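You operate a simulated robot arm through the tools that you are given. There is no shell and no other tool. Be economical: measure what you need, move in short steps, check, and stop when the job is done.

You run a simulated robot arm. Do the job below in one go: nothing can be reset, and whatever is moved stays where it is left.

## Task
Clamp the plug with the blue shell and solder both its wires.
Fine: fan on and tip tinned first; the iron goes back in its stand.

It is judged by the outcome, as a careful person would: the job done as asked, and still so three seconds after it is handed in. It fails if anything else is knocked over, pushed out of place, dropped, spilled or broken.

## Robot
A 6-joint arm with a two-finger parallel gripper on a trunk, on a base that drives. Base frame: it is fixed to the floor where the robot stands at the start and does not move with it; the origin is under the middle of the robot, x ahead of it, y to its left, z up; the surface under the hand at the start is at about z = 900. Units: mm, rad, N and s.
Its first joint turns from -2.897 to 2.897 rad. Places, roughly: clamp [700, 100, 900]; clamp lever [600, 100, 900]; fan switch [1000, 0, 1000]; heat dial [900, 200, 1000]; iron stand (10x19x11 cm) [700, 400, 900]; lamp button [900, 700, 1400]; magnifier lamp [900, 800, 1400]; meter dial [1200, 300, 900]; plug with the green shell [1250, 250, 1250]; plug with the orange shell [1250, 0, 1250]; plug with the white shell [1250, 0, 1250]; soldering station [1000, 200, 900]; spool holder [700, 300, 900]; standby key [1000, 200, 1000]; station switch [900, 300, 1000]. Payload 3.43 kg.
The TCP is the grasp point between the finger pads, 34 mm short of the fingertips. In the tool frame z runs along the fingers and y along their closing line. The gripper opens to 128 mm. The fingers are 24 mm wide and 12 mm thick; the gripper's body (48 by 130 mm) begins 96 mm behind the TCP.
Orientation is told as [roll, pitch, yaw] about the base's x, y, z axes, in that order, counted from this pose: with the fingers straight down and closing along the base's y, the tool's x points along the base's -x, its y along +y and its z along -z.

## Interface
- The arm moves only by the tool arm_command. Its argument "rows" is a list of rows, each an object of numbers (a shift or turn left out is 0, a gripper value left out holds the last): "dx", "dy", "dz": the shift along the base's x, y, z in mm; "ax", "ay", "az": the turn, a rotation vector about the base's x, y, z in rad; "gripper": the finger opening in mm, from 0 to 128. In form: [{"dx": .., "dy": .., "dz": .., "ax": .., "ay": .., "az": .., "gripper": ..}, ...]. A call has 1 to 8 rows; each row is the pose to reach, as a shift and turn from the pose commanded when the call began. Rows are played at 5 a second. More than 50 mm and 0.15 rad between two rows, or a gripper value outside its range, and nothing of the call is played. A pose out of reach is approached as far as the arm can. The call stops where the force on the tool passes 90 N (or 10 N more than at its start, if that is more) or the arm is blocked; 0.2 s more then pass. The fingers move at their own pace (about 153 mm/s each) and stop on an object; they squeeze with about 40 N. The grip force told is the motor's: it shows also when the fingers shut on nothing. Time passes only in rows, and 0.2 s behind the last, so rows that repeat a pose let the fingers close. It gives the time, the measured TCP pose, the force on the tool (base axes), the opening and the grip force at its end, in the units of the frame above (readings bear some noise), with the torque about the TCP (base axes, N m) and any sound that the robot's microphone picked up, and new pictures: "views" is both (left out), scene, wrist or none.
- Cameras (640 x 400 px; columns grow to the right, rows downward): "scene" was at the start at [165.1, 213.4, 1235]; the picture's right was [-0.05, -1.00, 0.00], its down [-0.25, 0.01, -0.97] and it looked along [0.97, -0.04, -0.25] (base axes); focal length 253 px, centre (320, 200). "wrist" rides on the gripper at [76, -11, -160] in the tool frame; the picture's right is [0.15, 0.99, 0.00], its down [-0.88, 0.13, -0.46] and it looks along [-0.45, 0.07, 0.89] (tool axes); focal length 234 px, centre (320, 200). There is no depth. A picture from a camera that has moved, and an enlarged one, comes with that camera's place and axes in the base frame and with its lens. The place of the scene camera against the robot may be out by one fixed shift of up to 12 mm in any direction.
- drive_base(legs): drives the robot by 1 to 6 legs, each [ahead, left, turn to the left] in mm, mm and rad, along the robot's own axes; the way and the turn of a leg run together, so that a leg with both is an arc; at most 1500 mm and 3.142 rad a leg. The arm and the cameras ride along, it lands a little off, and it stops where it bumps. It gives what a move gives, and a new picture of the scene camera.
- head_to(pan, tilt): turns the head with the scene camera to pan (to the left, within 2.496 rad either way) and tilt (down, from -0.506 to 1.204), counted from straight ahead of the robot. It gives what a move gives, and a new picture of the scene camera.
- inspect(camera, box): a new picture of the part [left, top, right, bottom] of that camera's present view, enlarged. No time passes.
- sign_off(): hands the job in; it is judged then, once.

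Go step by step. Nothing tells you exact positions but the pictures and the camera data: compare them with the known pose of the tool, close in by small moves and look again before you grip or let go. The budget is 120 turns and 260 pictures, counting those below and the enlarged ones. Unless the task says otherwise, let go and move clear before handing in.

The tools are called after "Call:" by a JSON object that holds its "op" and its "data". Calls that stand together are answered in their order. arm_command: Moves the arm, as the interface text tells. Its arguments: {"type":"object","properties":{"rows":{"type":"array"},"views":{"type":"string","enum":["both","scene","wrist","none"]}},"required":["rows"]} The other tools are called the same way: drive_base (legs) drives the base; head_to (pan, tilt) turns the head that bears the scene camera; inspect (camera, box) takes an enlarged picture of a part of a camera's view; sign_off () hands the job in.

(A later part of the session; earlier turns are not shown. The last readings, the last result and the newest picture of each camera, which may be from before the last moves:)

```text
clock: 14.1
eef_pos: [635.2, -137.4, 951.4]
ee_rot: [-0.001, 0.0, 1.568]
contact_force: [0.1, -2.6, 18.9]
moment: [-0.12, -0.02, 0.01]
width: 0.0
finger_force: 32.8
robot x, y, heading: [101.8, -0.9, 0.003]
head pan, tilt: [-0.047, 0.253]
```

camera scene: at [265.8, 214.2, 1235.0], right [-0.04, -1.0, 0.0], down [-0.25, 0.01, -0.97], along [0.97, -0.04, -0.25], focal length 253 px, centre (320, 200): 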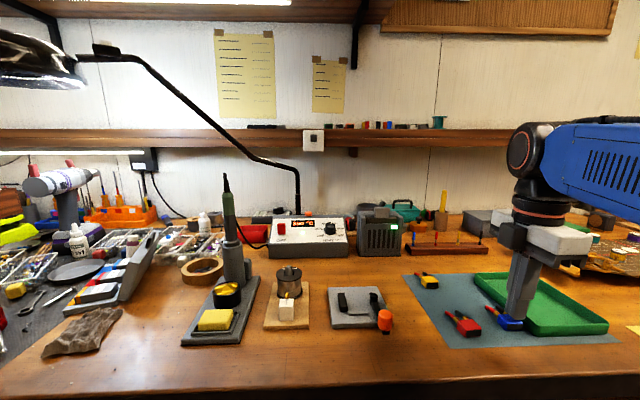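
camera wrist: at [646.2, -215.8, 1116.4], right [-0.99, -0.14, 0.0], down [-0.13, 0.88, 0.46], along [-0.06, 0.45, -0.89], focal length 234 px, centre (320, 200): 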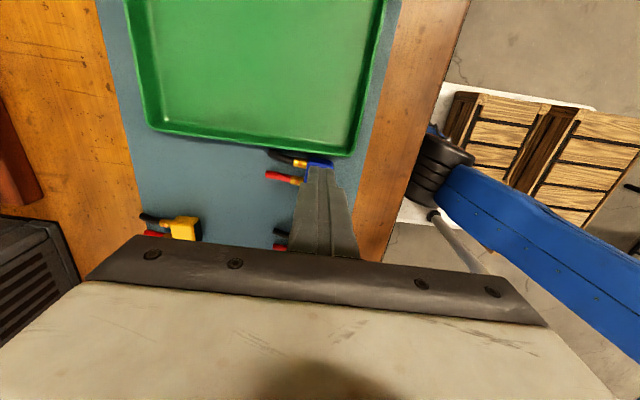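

Contact is at 19 N, with the shell top at about z=917. Now I'll drag +y.

Call:
{"op": "arm_command", "data": {"rows": [{"dy": 3}, {"dy": 6}, {"dy": 9}, {"dy": 12}, {"dy": 15}, {"dy": 18}]}}

Call:
{"op": "inspect", "data": {"camera": "wrist", "box": [240, 80, 400, 200]}}

```text
clock: 15.5
eef_pos: [634.9, -119.1, 951.5]
ee_rot: [-0.003, 0.001, 1.567]
contact_force: [-0.3, -16.8, 49.2]
moment: [-0.64, -0.06, 0.05]
width: 0.0
finger_force: 33.1
robot x, y, heading: [104.2, -0.1, 0.007]
head pan, tilt: [-0.047, 0.253]
camera scene: at [264.8, 213.8, 1235.2], right [-0.04, -1.0, 0.0], down [-0.25, 0.01, -0.97], along [0.97, -0.04, -0.25], focal length 253 px, centre (320, 200)
camera wrist: at [645.4, -194.9, 1110.6], right [-0.99, -0.14, 0.0], down [-0.13, 0.88, 0.46], along [-0.06, 0.45, -0.89], focal length 234 px, centre (320, 200)
```

scene: 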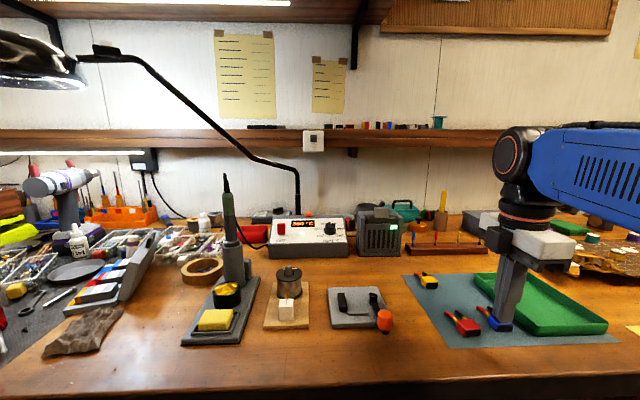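
wrist: 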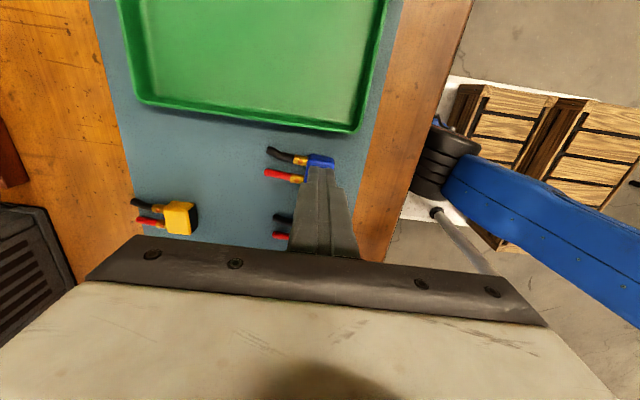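

```text
3.33 times, centred on (320, 140) of wrist
camera zoom: at [645.4, -194.9, 1110.6], right [-0.99, -0.14, 0.0], down [-0.13, 0.88, 0.46], along [-0.06, 0.45, -0.89], focal length 781 px, centre (320, 400)
```

zoom: 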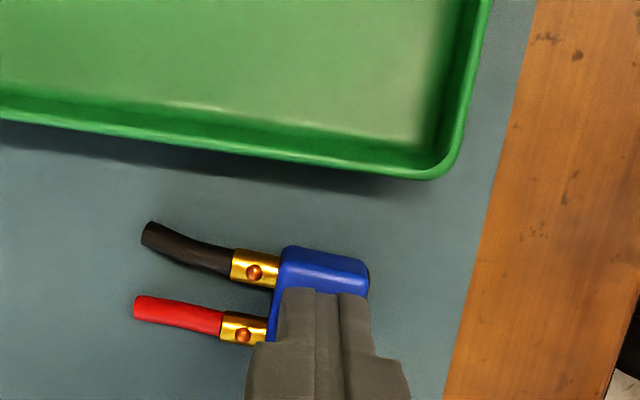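

The drag worked: the plug moved 18 mm from the tray. I'll lift, turn the gripper back to y-closing, and open it.

Call:
{"op": "arm_command", "data": {"rows": [{"dz": 15}, {"dz": 45, "gripper": 70}, {"dz": 60, "az": -0.14}, {"dz": 60, "az": -0.28}, {"dz": 60, "az": -0.42}, {"dz": 60, "az": -0.56}, {"dz": 60, "az": -0.7}, {"dz": 60, "az": -0.84}], "views": "none"}}

Call:
{"op": "arm_command", "data": {"rows": [{"az": -0.14}, {"az": -0.28}, {"az": -0.42}, {"az": -0.56}, {"az": -0.7}, {"az": -0.73}]}}

Call:
{"op": "inspect", "data": {"camera": "wrist", "box": [240, 60, 400, 180]}}

```text
clock: 17.3
eef_pos: [635.7, -118.9, 1011.5]
ee_rot: [0.001, 0.001, 0.724]
contact_force: [-0.3, 0.1, -0.6]
moment: [0.02, 0.01, -0.01]
width: 69.9
finger_force: 0.0
robot x, y, heading: [100.9, 1.1, -0.001]
head pan, tilt: [-0.047, 0.253]
```

```text
clock: 18.7
eef_pos: [636.5, -118.9, 1010.1]
ee_rot: [0.001, 0.0, -0.005]
contact_force: [-0.6, 0.5, 0.2]
moment: [0.0, -0.03, -0.02]
width: 70.0
finger_force: 0.1
robot x, y, heading: [101.8, -2.9, -0.0]
head pan, tilt: [-0.047, 0.253]
camera scene: at [265.8, 214.2, 1235.0], right [-0.04, -1.0, 0.0], down [-0.25, 0.01, -0.97], along [0.97, -0.04, -0.25], focal length 253 px, centre (320, 200)
camera wrist: at [559.9, -128.9, 1170.1], right [-0.14, 0.99, 0.0], down [0.88, 0.13, 0.46], along [0.45, 0.06, -0.89], focal length 234 px, centre (320, 200)
```

scene: 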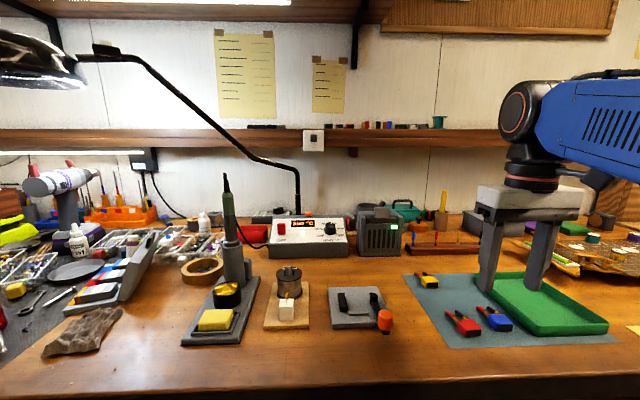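
wrist: 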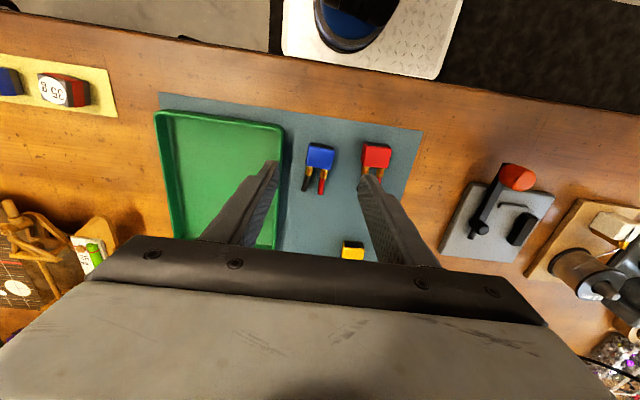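

```text
3.33 times, centred on (320, 120) of wrist
camera zoom: at [559.9, -128.9, 1170.1], right [-0.14, 0.99, 0.0], down [0.88, 0.13, 0.46], along [0.45, 0.06, -0.89], focal length 781 px, centre (320, 467)
```

zoom: 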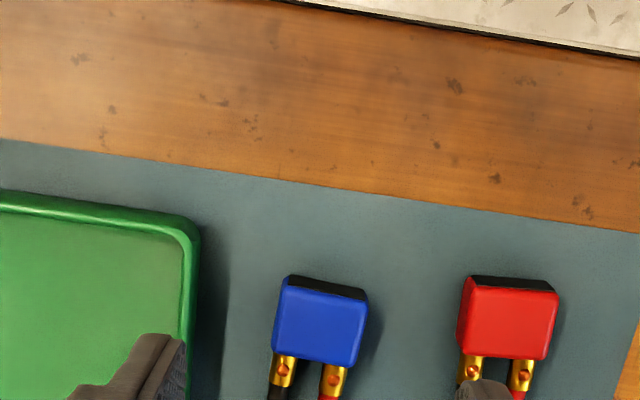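

Blue plug now centred near [634,-120]. Opening to 48 fits between the tray and the red plug, so I'll descend and grip.

Call:
{"op": "arm_command", "data": {"rows": [{"dx": -2, "dy": -1, "dz": -20, "gripper": 48}, {"dx": -2, "dy": -1, "dz": -45}, {"dx": -2, "dy": -1, "dz": -65}]}}

Call:
{"op": "inspect", "data": {"camera": "scene", "box": [450, 270, 550, 345]}}

Call:
{"op": "inspect", "data": {"camera": "wrist", "box": [240, 120, 400, 240]}}

```text
clock: 19.5
eef_pos: [636.6, -117.9, 946.5]
ee_rot: [0.001, -0.001, -0.002]
contact_force: [0.2, -0.3, 0.2]
moment: [0.01, 0.03, -0.01]
width: 48.0
finger_force: 0.1
robot x, y, heading: [102.1, -1.1, 0.006]
head pan, tilt: [-0.047, 0.253]
camera scene: at [265.8, 214.2, 1235.0], right [-0.04, -1.0, 0.0], down [-0.25, 0.01, -0.97], along [0.97, -0.04, -0.25], focal length 253 px, centre (320, 200)
camera wrist: at [559.1, -129.0, 1105.1], right [-0.14, 0.99, 0.0], down [0.88, 0.13, 0.46], along [0.45, 0.07, -0.89], focal length 234 px, centre (320, 200)
```

scene: 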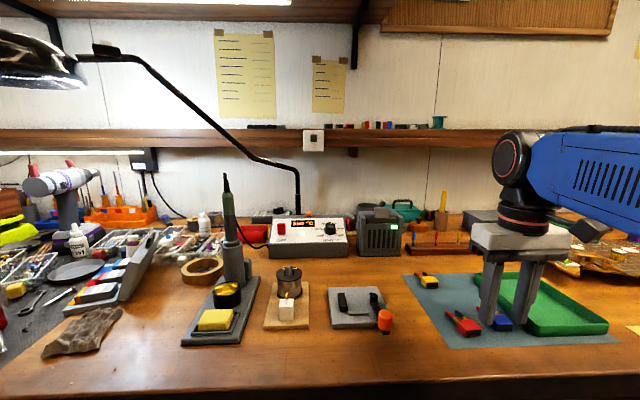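
wrist: 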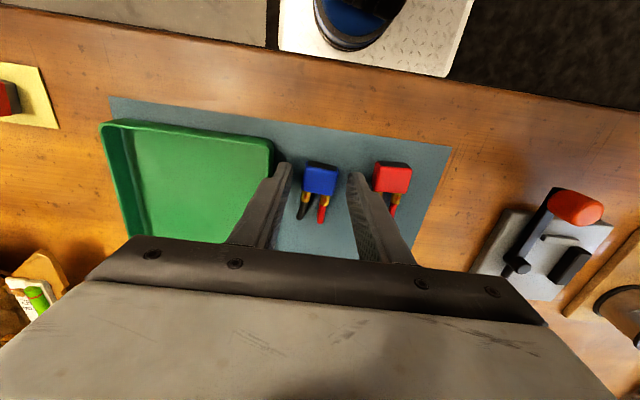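

```text
5.33 times, centred on (500, 308) of scene
camera zoom: at [265.8, 214.2, 1235.0], right [-0.04, -1.0, 0.0], down [-0.25, 0.01, -0.97], along [0.97, -0.04, -0.25], focal length 1347 px, centre (-640, -373)
```

zoom: 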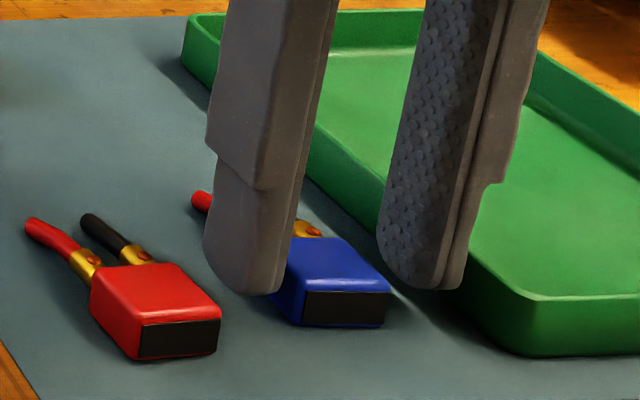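

```text
3.33 times, centred on (320, 180) of wrist
camera zoom: at [559.1, -129.0, 1105.1], right [-0.14, 0.99, 0.0], down [0.88, 0.13, 0.46], along [0.45, 0.07, -0.89], focal length 781 px, centre (320, 267)
```

zoom: 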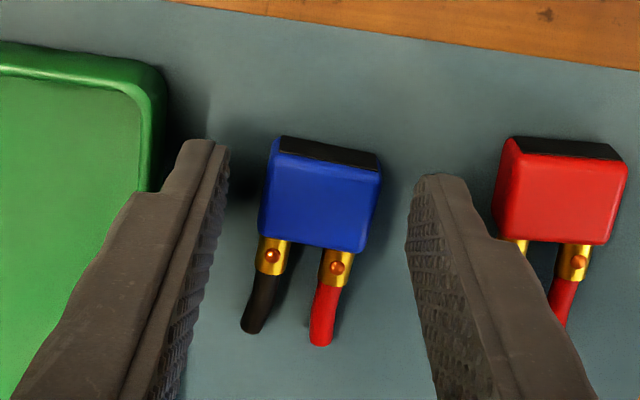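

Centred between the fingers. I'll lower the last bit and close.

Call:
{"op": "arm_command", "data": {"rows": [{"dx": -1, "dz": -6}, {"dx": -1, "dz": -6, "gripper": 10}, {"dx": -1, "dz": -6}, {"dx": -1, "dz": -6}], "views": "none"}}

Call:
{"op": "arm_command", "data": {"rows": [{"dz": 20}, {"dz": 60}, {"dz": 100}]}}

Call:
{"op": "inspect", "data": {"camera": "wrist", "box": [240, 120, 400, 240]}}

```text
clock: 20.5
eef_pos: [633.6, -118.2, 940.4]
ee_rot: [0.0, 0.0, -0.001]
contact_force: [-1.0, 1.1, 0.1]
moment: [0.02, 0.04, 0.0]
width: 28.5
finger_force: 40.4
robot x, y, heading: [100.9, 4.2, 0.004]
head pan, tilt: [-0.047, 0.253]
```

```text
clock: 21.3
eef_pos: [635.8, -121.3, 1040.8]
ee_rot: [0.0, -0.001, -0.004]
contact_force: [-0.4, 0.4, -1.4]
moment: [-0.02, 0.0, 0.0]
width: 28.4
finger_force: 39.9
robot x, y, heading: [101.1, 2.1, 0.0]
head pan, tilt: [-0.047, 0.253]
camera scene: at [265.8, 214.2, 1235.0], right [-0.04, -1.0, 0.0], down [-0.25, 0.01, -0.97], along [0.97, -0.04, -0.25], focal length 253 px, centre (320, 200)
camera wrist: at [559.1, -132.2, 1200.6], right [-0.14, 0.99, 0.0], down [0.88, 0.13, 0.46], along [0.45, 0.07, -0.89], focal length 234 px, centre (320, 200)
```

scene: 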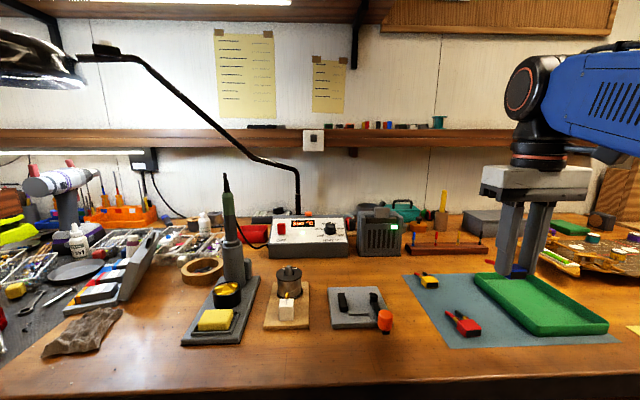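
wrist: 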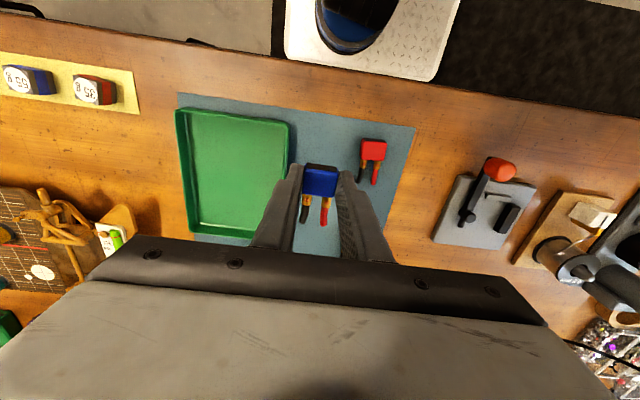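

```text
3.33 times, centred on (320, 180) of wrist
camera zoom: at [559.1, -132.2, 1200.6], right [-0.14, 0.99, 0.0], down [0.88, 0.13, 0.46], along [0.45, 0.07, -0.89], focal length 781 px, centre (320, 267)
```

zoom: 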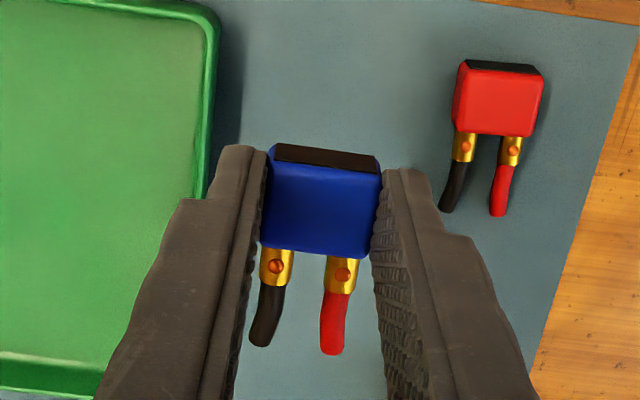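

The plug is held, 28.5 mm wide. I'll carry it at height toward the clamp and look.

Call:
{"op": "arm_command", "data": {"rows": [{"dx": 5, "dy": 40, "dz": 5}, {"dx": 15, "dy": 80, "dz": 10}, {"dx": 25, "dy": 120, "dz": 10}, {"dx": 30, "dy": 150, "dz": 10}, {"dx": 35, "dy": 180, "dz": 10}, {"dx": 40, "dy": 200, "dz": 10}]}}

Call:
{"op": "inspect", "data": {"camera": "wrist", "box": [300, 60, 500, 200]}}

Call:
{"op": "inspect", "data": {"camera": "scene", "box": [320, 280, 400, 340]}}

```text
clock: 22.7
eef_pos: [672.0, 80.6, 1048.0]
ee_rot: [0.001, -0.001, -0.004]
contact_force: [-0.3, 1.0, -0.1]
moment: [0.04, 0.01, 0.01]
width: 28.3
finger_force: 40.5
robot x, y, heading: [99.0, -3.4, -0.001]
head pan, tilt: [-0.047, 0.253]
camera scene: at [265.7, 214.1, 1235.0], right [-0.04, -1.0, 0.0], down [-0.25, 0.01, -0.97], along [0.97, -0.04, -0.25], focal length 253 px, centre (320, 200)
camera wrist: at [596.2, 70.3, 1207.6], right [-0.14, 0.99, 0.0], down [0.88, 0.13, 0.46], along [0.45, 0.07, -0.89], focal length 234 px, centre (320, 200)
```

scene: 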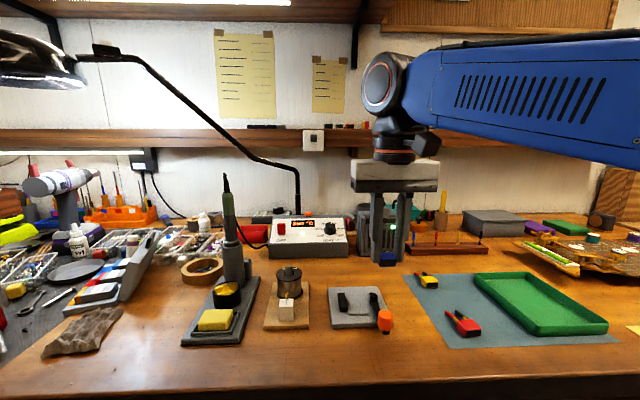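
wrist: 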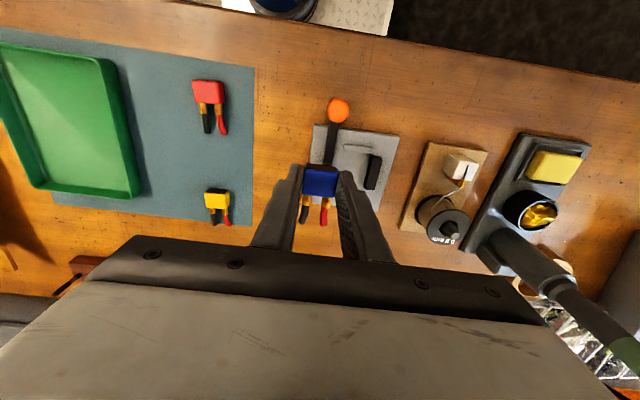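

```text
2.86 times, centred on (400, 130) of wrist
camera zoom: at [596.2, 70.3, 1207.6], right [-0.14, 0.99, 0.0], down [0.88, 0.13, 0.46], along [0.45, 0.07, -0.89], focal length 669 px, centre (91, 400)
```

zoom: 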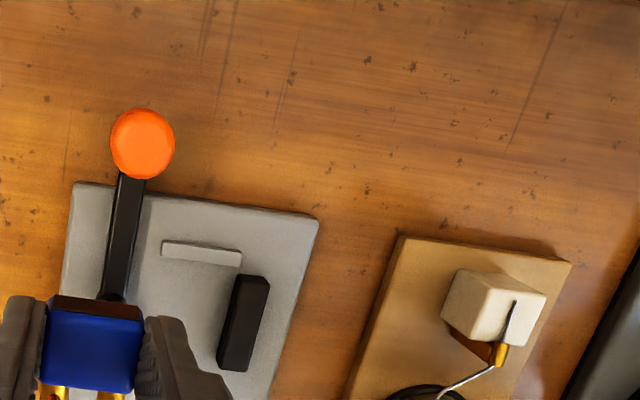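

```text
6.67 times, centred on (360, 310) of scene
camera zoom: at [265.7, 214.1, 1235.0], right [-0.04, -1.0, 0.0], down [-0.25, 0.01, -0.97], along [0.97, -0.04, -0.25], focal length 1684 px, centre (53, -533)
```

zoom: 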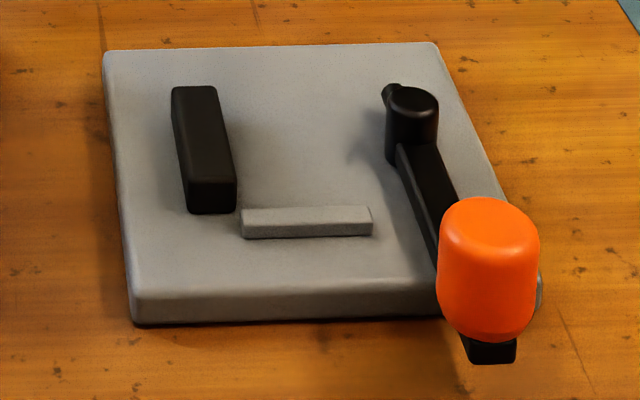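

Clamp geometry: jaw at x 671–714, y≥148; stop bar at x 661–669; lever post at [692,92] with a tail stub. I'll set the plug down just beyond the jaw at [730,131.5] and then drag it into the pocket.

Call:
{"op": "arm_command", "data": {"rows": [{"dx": 25, "dy": 20, "dz": -10}, {"dx": 50, "dy": 40, "dz": -30}, {"dx": 58, "dy": 51, "dz": -60}, {"dx": 58, "dy": 51, "dz": -88}]}}

Call:
{"op": "inspect", "data": {"camera": "wrist", "box": [200, 60, 440, 240]}}

Call:
{"op": "inspect", "data": {"camera": "scene", "box": [320, 250, 410, 340]}}

```text
clock: 23.7
eef_pos: [731.3, 132.6, 962.3]
ee_rot: [-0.001, 0.0, -0.002]
contact_force: [-0.4, 0.6, -0.3]
moment: [-0.03, 0.0, 0.03]
width: 28.4
finger_force: 40.0
robot x, y, heading: [100.0, -0.0, -0.004]
head pan, tilt: [-0.047, 0.253]
camera scene: at [265.7, 214.2, 1235.0], right [-0.04, -1.0, 0.0], down [-0.25, 0.01, -0.97], along [0.97, -0.04, -0.25], focal length 253 px, centre (320, 200)
camera wrist: at [655.3, 120.7, 1121.6], right [-0.14, 0.99, 0.0], down [0.88, 0.13, 0.46], along [0.45, 0.07, -0.89], focal length 234 px, centre (320, 200)
```

scene: 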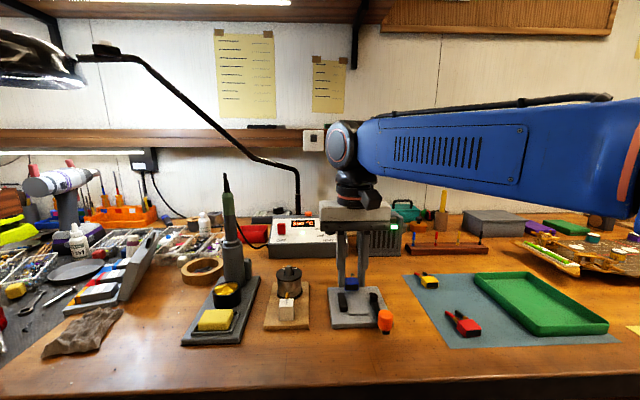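
wrist: 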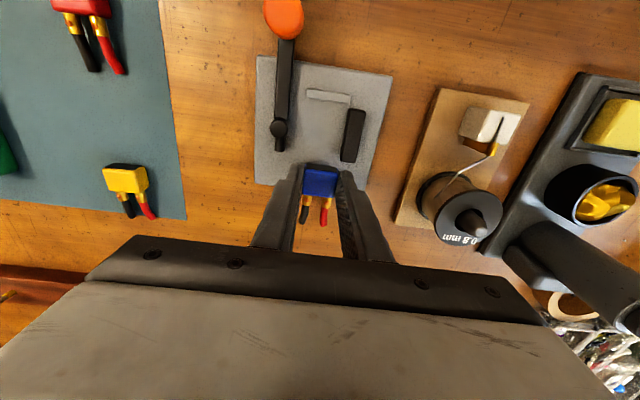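

```text
2.22 times, centred on (320, 150) of wrist
camera zoom: at [655.3, 120.7, 1121.6], right [-0.14, 0.99, 0.0], down [0.88, 0.13, 0.46], along [0.45, 0.07, -0.89], focal length 520 px, centre (320, 311)
```

zoom: 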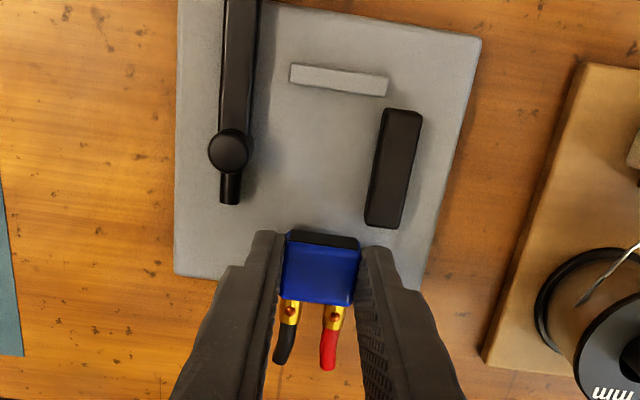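

```text
4.44 times, centred on (365, 295) of scene
camera zoom: at [265.7, 214.2, 1235.0], right [-0.04, -1.0, 0.0], down [-0.25, 0.01, -0.97], along [0.97, -0.04, -0.25], focal length 1122 px, centre (120, -222)
```

zoom: 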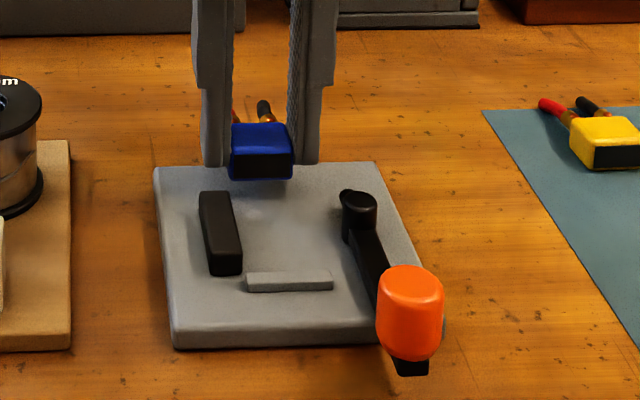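

The view confirms the layout and there is about 2 mm clearance to the jaw. I'll lower it to the base plate.

Call:
{"op": "arm_command", "data": {"rows": [{"dz": -8}, {"dz": -10}, {"dz": -11}, {"dz": -12}], "views": "none"}}

```text
clock: 24.7
eef_pos: [730.9, 132.6, 951.8]
ee_rot: [0.001, -0.003, -0.004]
contact_force: [4.8, 1.2, 26.8]
moment: [0.0, -0.55, 0.06]
width: 28.5
finger_force: 39.8
robot x, y, heading: [99.4, 0.9, 0.001]
head pan, tilt: [-0.047, 0.253]
```

Contact. Release with a small opening, then lift.

Call:
{"op": "arm_command", "data": {"rows": [{"dz": 1, "gripper": 38}, {"dz": 1}, {"dz": 20}, {"dz": 50}]}}

Call:
{"op": "inspect", "data": {"camera": "wrist", "box": [200, 60, 440, 240]}}

```text
clock: 25.7
eef_pos: [731.5, 131.9, 999.4]
ee_rot: [-0.001, -0.001, -0.004]
contact_force: [0.2, -0.1, -1.2]
moment: [0.02, 0.04, -0.02]
width: 37.9
finger_force: 0.0
robot x, y, heading: [99.7, 2.2, -0.001]
head pan, tilt: [-0.047, 0.253]
camera scene: at [265.8, 214.2, 1235.0], right [-0.04, -1.0, 0.0], down [-0.25, 0.01, -0.97], along [0.97, -0.04, -0.25], focal length 253 px, centre (320, 200)
camera wrist: at [655.3, 120.5, 1159.6], right [-0.14, 0.99, 0.0], down [0.88, 0.13, 0.46], along [0.45, 0.07, -0.89], focal length 234 px, centre (320, 200)
```

scene: 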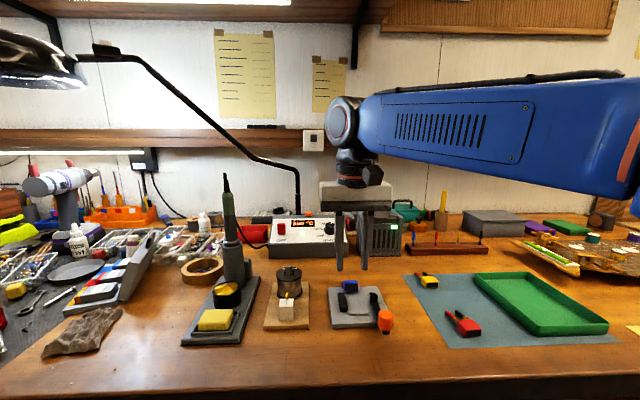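
wrist: 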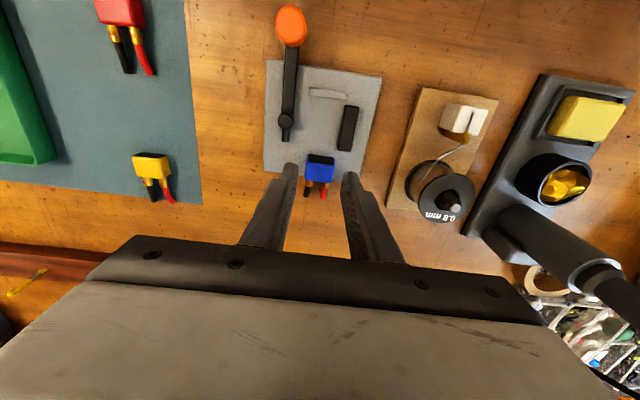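

```text
2.22 times, centred on (320, 150) of wrist
camera zoom: at [655.3, 120.5, 1159.6], right [-0.14, 0.99, 0.0], down [0.88, 0.13, 0.46], along [0.45, 0.07, -0.89], focal length 520 px, centre (320, 311)
```

zoom: 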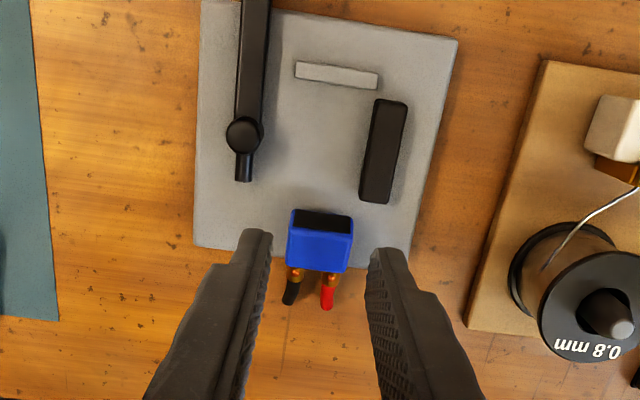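

The plug looks like it may be tipping nose-down over the plate's far edge. I'll zoom in.

Call:
{"op": "inspect", "data": {"camera": "wrist", "box": [280, 130, 370, 210]}}

Call:
{"op": "inspect", "data": {"camera": "scene", "box": [325, 265, 375, 300]}}

```text
5.00 times, centred on (325, 170) of wrist
camera zoom: at [655.3, 120.5, 1159.6], right [-0.14, 0.99, 0.0], down [0.88, 0.13, 0.46], along [0.45, 0.07, -0.89], focal length 1171 px, centre (295, 350)
```

zoom: 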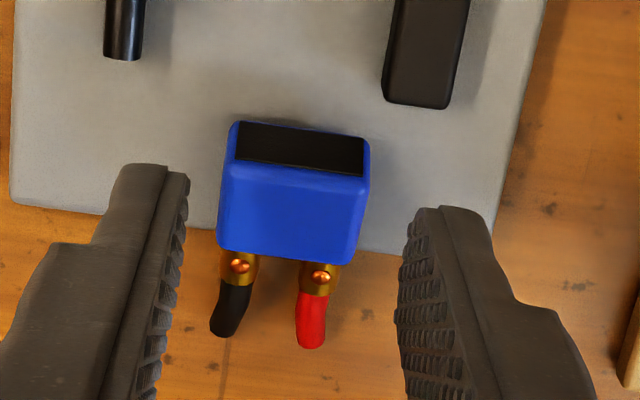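

```text
11.43 times, centred on (350, 282) of scene
camera zoom: at [265.8, 214.2, 1235.0], right [-0.04, -1.0, 0.0], down [-0.25, 0.01, -0.97], along [0.97, -0.04, -0.25], focal length 2886 px, centre (-23, -743)
```

zoom: 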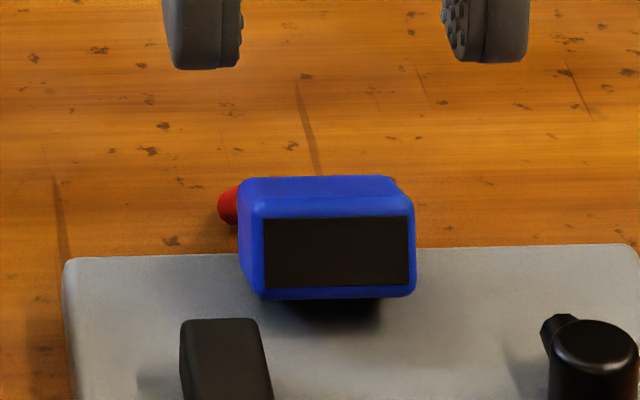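

The plug tipped over the plate edge because its weight sits forward. I'll regrip it by the front half of the shell, level it by tilting the tool, and set it further back.

Call:
{"op": "arm_command", "data": {"rows": [{"dx": 16, "dz": -10}, {"dx": 16, "dz": -35}, {"dx": 16, "dz": -47}, {"dx": 16, "dz": -47, "gripper": 10}, {"dx": 16, "dz": -47}], "views": "none"}}

Call:
{"op": "arm_command", "data": {"rows": [{"dz": 15}, {"dz": 35}]}}

Call:
{"op": "inspect", "data": {"camera": "wrist", "box": [240, 100, 400, 240]}}

Call:
{"op": "inspect", "data": {"camera": "scene", "box": [320, 240, 400, 310]}}

```text
clock: 26.9
eef_pos: [747.8, 131.8, 952.9]
ee_rot: [0.0, 0.001, -0.004]
contact_force: [0.1, 1.2, 4.6]
moment: [0.04, 0.03, -0.03]
width: 28.5
finger_force: 40.1
robot x, y, heading: [98.6, -2.0, -0.001]
head pan, tilt: [-0.047, 0.253]
```

```text
clock: 27.5
eef_pos: [747.9, 131.7, 987.7]
ee_rot: [0.0, 0.001, -0.004]
contact_force: [0.0, 0.3, -0.3]
moment: [0.05, 0.0, 0.0]
width: 28.4
finger_force: 40.1
robot x, y, heading: [102.2, 1.1, 0.002]
head pan, tilt: [-0.047, 0.253]
camera scene: at [265.8, 214.2, 1235.0], right [-0.04, -1.0, 0.0], down [-0.25, 0.01, -0.97], along [0.97, -0.04, -0.25], focal length 253 px, centre (320, 200)
camera wrist: at [672.4, 120.4, 1147.7], right [-0.14, 0.99, 0.0], down [0.88, 0.13, 0.46], along [0.45, 0.07, -0.89], focal length 234 px, centre (320, 200)
```

scene: 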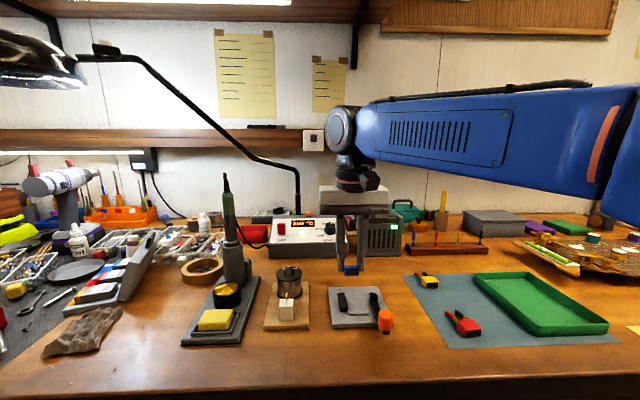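
wrist: 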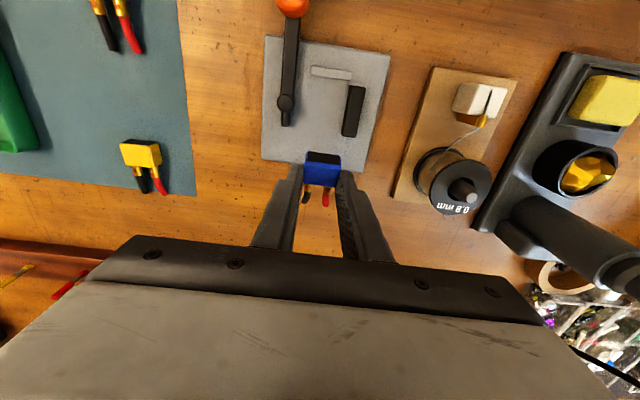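

```text
2.86 times, centred on (320, 170) of wrist
camera zoom: at [672.4, 120.4, 1147.7], right [-0.14, 0.99, 0.0], down [0.88, 0.13, 0.46], along [0.45, 0.07, -0.89], focal length 669 px, centre (320, 286)
```

zoom: 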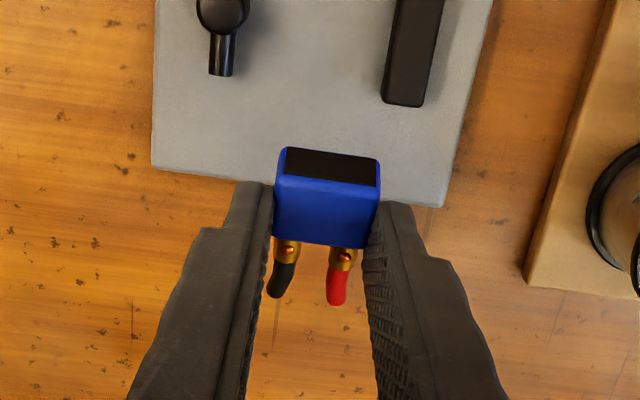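

```text
5.71 times, centred on (360, 275) of scene
camera zoom: at [265.8, 214.2, 1235.0], right [-0.04, -1.0, 0.0], down [-0.25, 0.01, -0.97], along [0.97, -0.04, -0.25], focal length 1443 px, centre (91, -229)
```

zoom: 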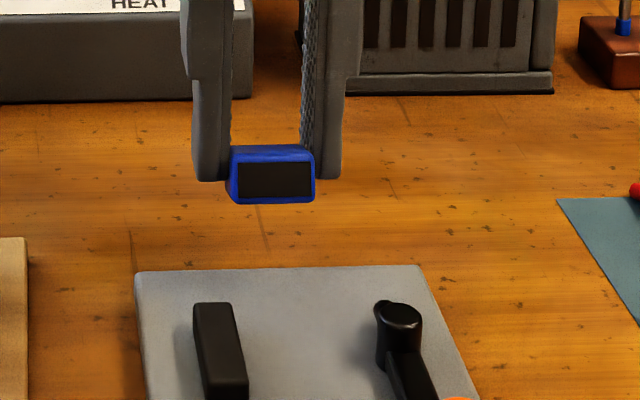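

Held by the front half, as planned. I'll level it with a tool tilt of -0.37 and move back over the plate.

Call:
{"op": "arm_command", "data": {"rows": [{"dx": -9, "ay": -0.125, "dz": 5}, {"dx": -18, "ay": -0.25, "dz": 5}, {"dx": -27, "ay": -0.37, "dz": 0}, {"dx": -27, "ay": -0.37, "dz": -12}]}}

Call:
{"op": "inspect", "data": {"camera": "wrist", "box": [220, 60, 420, 220]}}

Call:
{"op": "inspect", "data": {"camera": "scene", "box": [320, 250, 400, 320]}}

```text
clock: 28.5
eef_pos: [720.9, 131.1, 976.7]
ee_rot: [0.001, -0.371, -0.004]
contact_force: [0.3, 0.5, -0.9]
moment: [-0.03, 0.01, 0.01]
width: 28.4
finger_force: 39.6
robot x, y, heading: [101.1, 1.5, 0.003]
head pan, tilt: [-0.047, 0.253]
camera scene: at [265.9, 214.2, 1235.0], right [-0.04, -1.0, 0.0], down [-0.25, 0.01, -0.97], along [0.97, -0.04, -0.25], focal length 253 px, centre (320, 200)
camera wrist: at [591.7, 121.1, 1096.7], right [-0.13, 0.99, -0.05], down [0.66, 0.13, 0.74], along [0.74, 0.07, -0.67], focal length 234 px, centre (320, 200)
```

scene: 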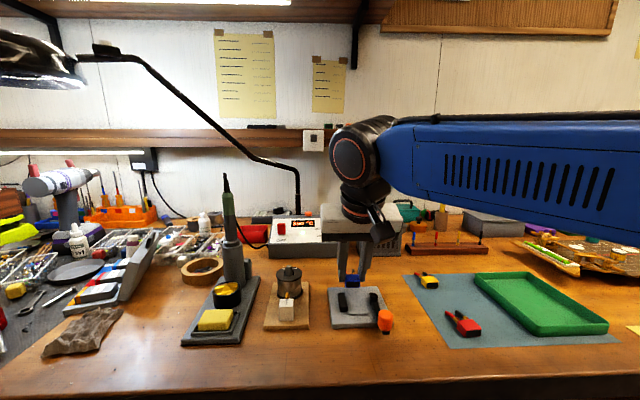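
wrist: 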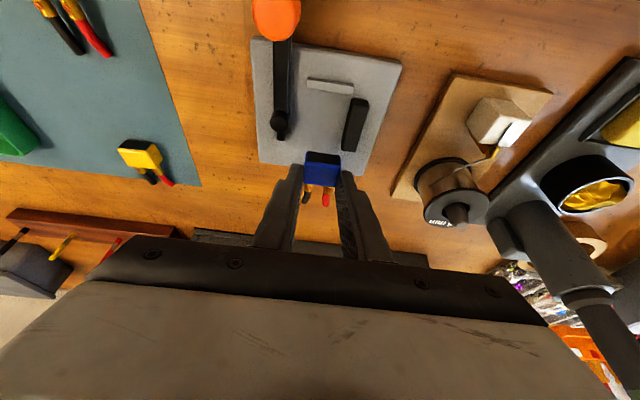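

```text
2.50 times, centred on (320, 140) of wrist
camera zoom: at [591.7, 121.1, 1096.7], right [-0.13, 0.99, -0.05], down [0.66, 0.13, 0.74], along [0.74, 0.07, -0.67], focal length 585 px, centre (320, 350)
```

zoom: 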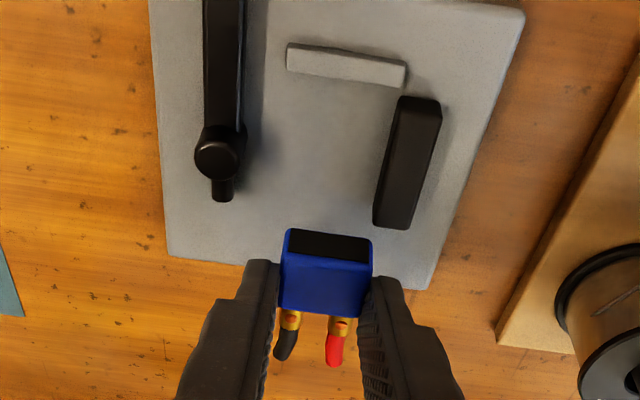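

```text
5.71 times, centred on (360, 285) of scene
camera zoom: at [265.9, 214.2, 1235.0], right [-0.04, -1.0, 0.0], down [-0.25, 0.01, -0.97], along [0.97, -0.04, -0.25], focal length 1443 px, centre (91, -286)
```

zoom: 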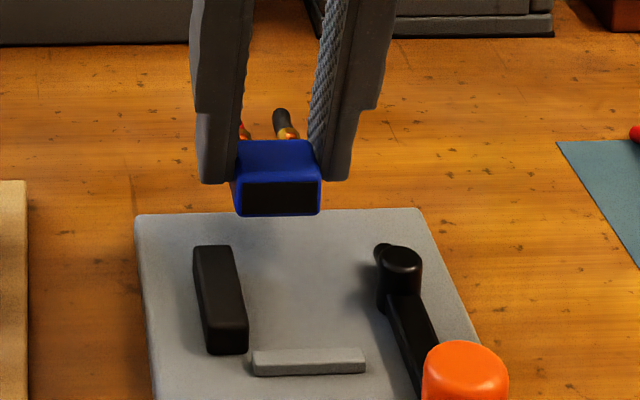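

Level now. Lowering to contact.

Call:
{"op": "arm_command", "data": {"rows": [{"dz": -12}, {"dz": -18}, {"dz": -20}, {"dz": -22}, {"dz": -23}]}}

Call:
{"op": "inspect", "data": {"camera": "scene", "box": [320, 250, 400, 320]}}

Call:
{"op": "inspect", "data": {"camera": "wrist", "box": [220, 60, 420, 220]}}

```text
clock: 29.7
eef_pos: [720.6, 132.8, 952.4]
ee_rot: [0.003, -0.37, -0.004]
contact_force: [0.5, -0.5, -0.7]
moment: [-0.03, -0.01, -0.03]
width: 28.4
finger_force: 39.4
robot x, y, heading: [101.9, 2.0, -0.002]
head pan, tilt: [-0.047, 0.253]
camera scene: at [265.8, 214.2, 1235.0], right [-0.04, -1.0, 0.0], down [-0.25, 0.01, -0.97], along [0.97, -0.04, -0.25], focal length 253 px, centre (320, 200)
camera wrist: at [592.0, 120.8, 1073.6], right [-0.13, 0.99, -0.05], down [0.66, 0.13, 0.74], along [0.74, 0.07, -0.67], focal length 234 px, centre (320, 200)
```

scene: 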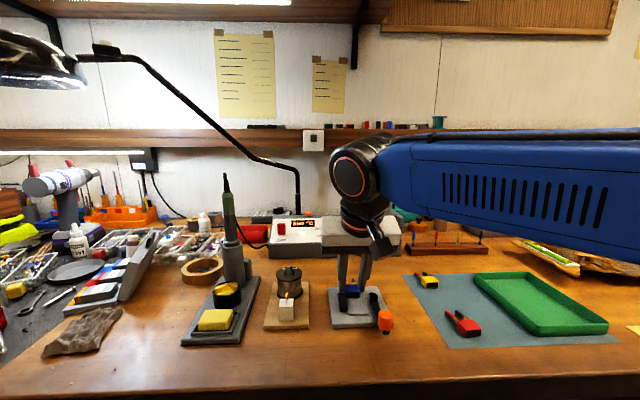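
wrist: 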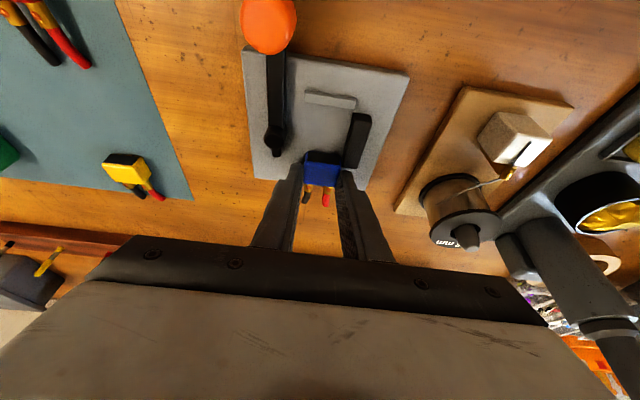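

```text
5.71 times, centred on (360, 285) of scene
camera zoom: at [265.8, 214.2, 1235.0], right [-0.04, -1.0, 0.0], down [-0.25, 0.01, -0.97], along [0.97, -0.04, -0.25], focal length 1443 px, centre (91, -286)
```

zoom: 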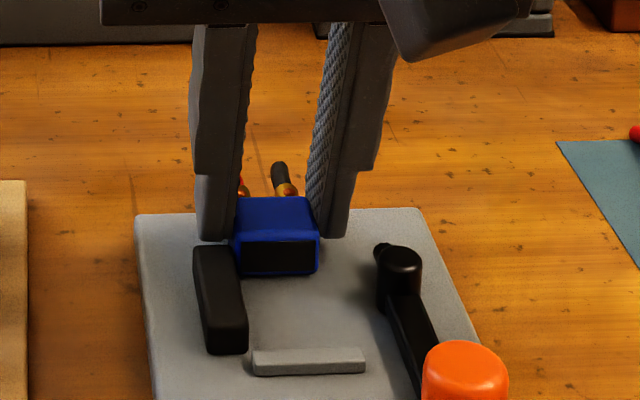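

```text
2.50 times, centred on (320, 140) of wrist
camera zoom: at [592.0, 120.8, 1073.6], right [-0.13, 0.99, -0.05], down [0.66, 0.13, 0.74], along [0.74, 0.07, -0.67], focal length 585 px, centre (320, 350)
```

zoom: 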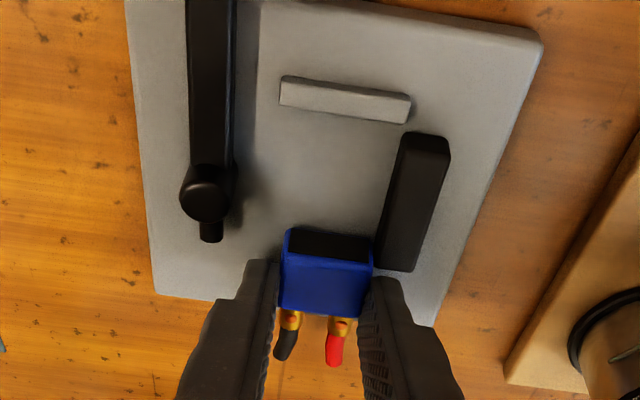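

Still a few mm up, so I'll continue slowly until it touches.

Call:
{"op": "arm_command", "data": {"rows": [{"dz": -2, "dy": -0.5}, {"dz": -4, "dy": -0.5}, {"dz": -5, "dy": -0.5}, {"dz": -6, "dy": -0.5}], "views": "none"}}

```text
clock: 30.7
eef_pos: [720.2, 130.8, 947.4]
ee_rot: [0.002, -0.373, -0.004]
contact_force: [6.1, 4.6, 33.8]
moment: [-0.04, -0.28, 0.09]
width: 28.6
finger_force: 40.2
robot x, y, heading: [102.9, -0.2, 0.006]
head pan, tilt: [-0.047, 0.253]
```

Seated on the plate. Release and go straight up.

Call:
{"op": "arm_command", "data": {"rows": [{"dz": 1, "gripper": 36}, {"dz": 1}, {"dz": 12}, {"dz": 40}]}}

Call:
{"op": "inspect", "data": {"camera": "wrist", "box": [220, 60, 420, 220]}}

Call:
{"op": "inspect", "data": {"camera": "scene", "box": [320, 250, 400, 320]}}

```text
clock: 31.7
eef_pos: [720.7, 129.3, 987.4]
ee_rot: [-0.001, -0.367, -0.004]
contact_force: [0.1, 0.1, 0.0]
moment: [0.01, 0.03, -0.02]
width: 35.9
finger_force: 0.0
robot x, y, heading: [102.4, 1.1, -0.003]
head pan, tilt: [-0.047, 0.253]
camera scene: at [265.7, 214.1, 1235.0], right [-0.04, -1.0, 0.0], down [-0.25, 0.01, -0.97], along [0.97, -0.04, -0.25], focal length 253 px, centre (320, 200)
camera wrist: at [592.1, 118.9, 1108.1], right [-0.13, 0.99, -0.05], down [0.66, 0.13, 0.74], along [0.74, 0.06, -0.67], focal length 234 px, centre (320, 200)
```

scene: 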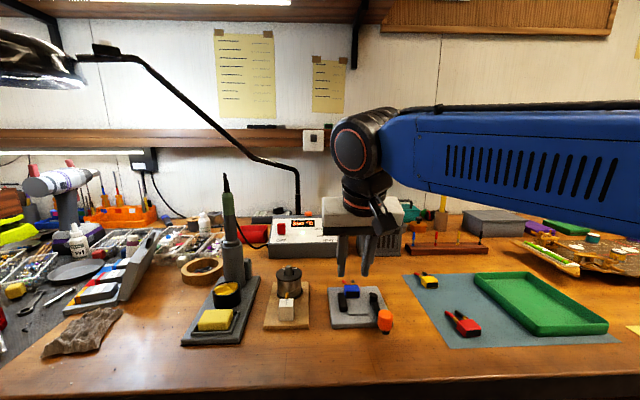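
wrist: 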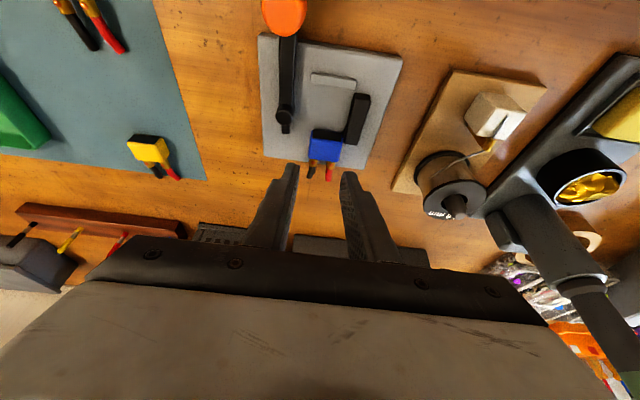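

```text
2.50 times, centred on (320, 140) of wrist
camera zoom: at [592.1, 118.9, 1108.1], right [-0.13, 0.99, -0.05], down [0.66, 0.13, 0.74], along [0.74, 0.06, -0.67], focal length 585 px, centre (320, 350)
```

zoom: 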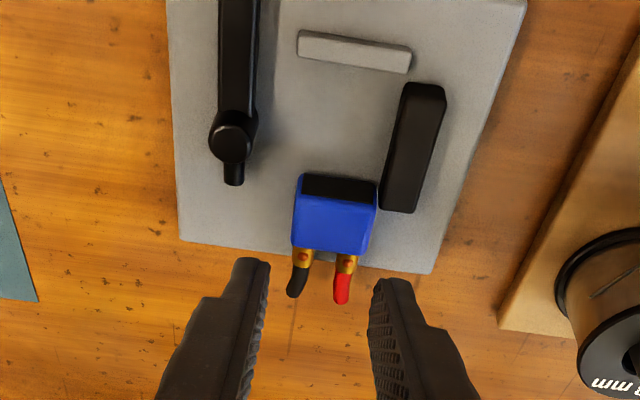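

```text
5.71 times, centred on (360, 285) of scene
camera zoom: at [265.7, 214.1, 1235.0], right [-0.04, -1.0, 0.0], down [-0.25, 0.01, -0.97], along [0.97, -0.04, -0.25], focal length 1443 px, centre (91, -286)
```

zoom: 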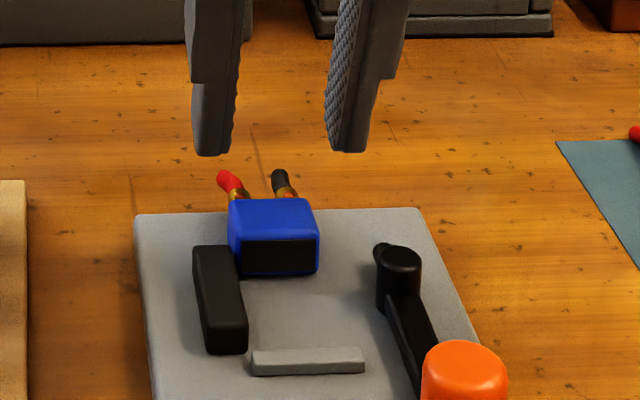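

Stable now. I'll bring the tool upright, close it, and press lightly on the shell top to drag it -x toward the stop bar.

Call:
{"op": "arm_command", "data": {"rows": [{"ay": 0.125, "dx": 0, "dz": 5, "gripper": 0}, {"ay": 0.25, "dz": 5}, {"ay": 0.367, "dz": 5, "dy": 1}, {"ay": 0.367, "dz": -8, "dx": -1, "dy": 1}, {"ay": 0.367, "dz": -20, "dx": -1, "dy": 1}]}}

Call:
{"op": "inspect", "data": {"camera": "wrist", "box": [220, 60, 420, 220]}}

Call:
{"op": "inspect", "data": {"camera": "scene", "box": [320, 250, 400, 320]}}

```text
clock: 32.9
eef_pos: [719.6, 131.4, 966.8]
ee_rot: [0.001, -0.003, -0.004]
contact_force: [0.4, -0.1, 0.5]
moment: [0.0, -0.01, -0.02]
width: 0.0
finger_force: 33.1
robot x, y, heading: [101.7, 1.5, 0.001]
head pan, tilt: [-0.047, 0.253]
camera scene: at [265.8, 214.2, 1235.0], right [-0.04, -1.0, 0.0], down [-0.25, 0.01, -0.97], along [0.97, -0.04, -0.25], focal length 253 px, centre (320, 200)
camera wrist: at [643.0, 120.7, 1125.5], right [-0.14, 0.99, 0.0], down [0.88, 0.13, 0.46], along [0.45, 0.07, -0.89], focal length 234 px, centre (320, 200)
```

scene: 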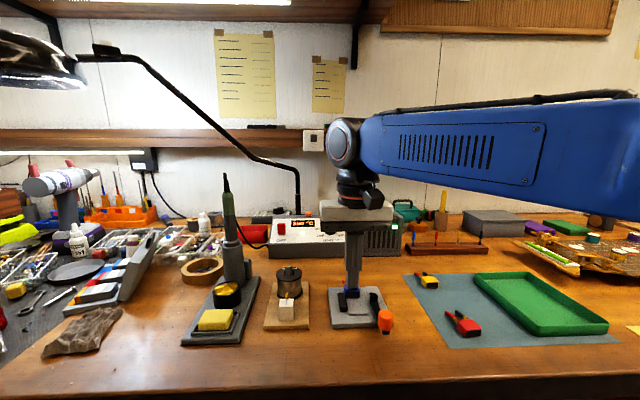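
wrist: 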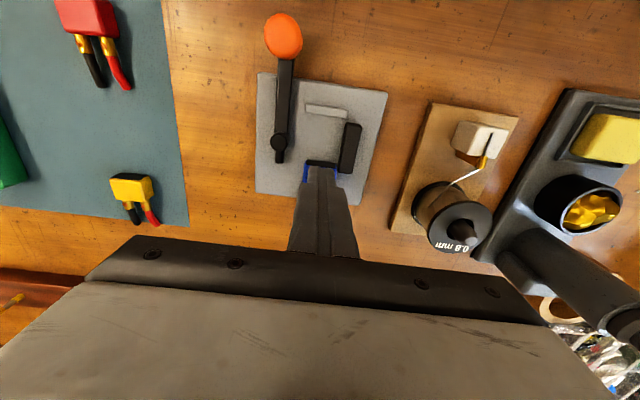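

```text
2.50 times, centred on (320, 140) of wrist
camera zoom: at [643.0, 120.7, 1125.5], right [-0.14, 0.99, 0.0], down [0.88, 0.13, 0.46], along [0.45, 0.07, -0.89], focal length 585 px, centre (320, 350)
```

zoom: 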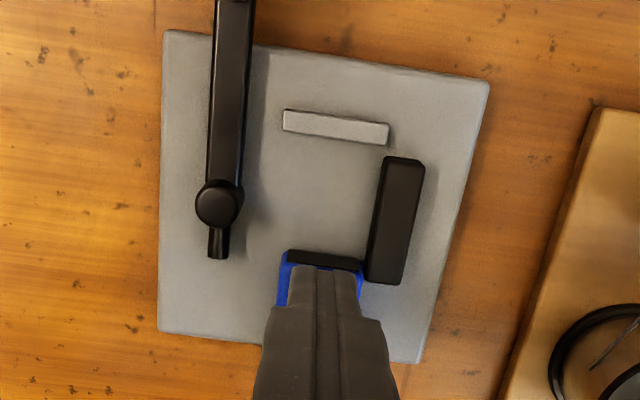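

```text
5.71 times, centred on (360, 285) of scene
camera zoom: at [265.8, 214.2, 1235.0], right [-0.04, -1.0, 0.0], down [-0.25, 0.01, -0.97], along [0.97, -0.04, -0.25], focal length 1443 px, centre (91, -286)
```

zoom: 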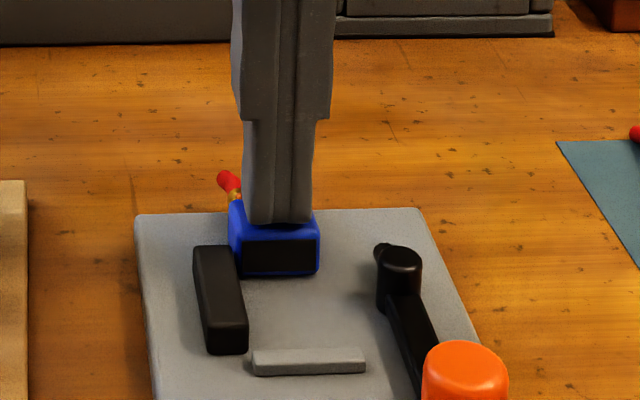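

Call:
{"op": "arm_command", "data": {"rows": [{"dz": -4}, {"dz": -5}, {"dz": -6}, {"dz": -7}], "views": "none"}}

```text
clock: 33.9
eef_pos: [719.3, 131.6, 963.4]
ee_rot: [0.003, -0.01, -0.004]
contact_force: [5.4, 0.3, 76.0]
moment: [-0.01, -0.26, -0.03]
width: 0.0
finger_force: 33.3
robot x, y, heading: [104.8, -4.4, 0.006]
head pan, tilt: [-0.047, 0.253]
```

Pressing a bit hard (76 N). I'll ease off to about 20 N before dragging.

Call:
{"op": "arm_command", "data": {"rows": [{"dz": 2.5}, {"dz": 2.5}], "views": "none"}}

```text
clock: 34.5
eef_pos: [719.7, 132.0, 962.6]
ee_rot: [0.001, -0.004, -0.003]
contact_force: [4.2, 0.3, 52.7]
moment: [0.03, -0.21, 0.0]
width: 0.0
finger_force: 33.4
robot x, y, heading: [100.0, -1.9, 0.001]
head pan, tilt: [-0.047, 0.253]
```

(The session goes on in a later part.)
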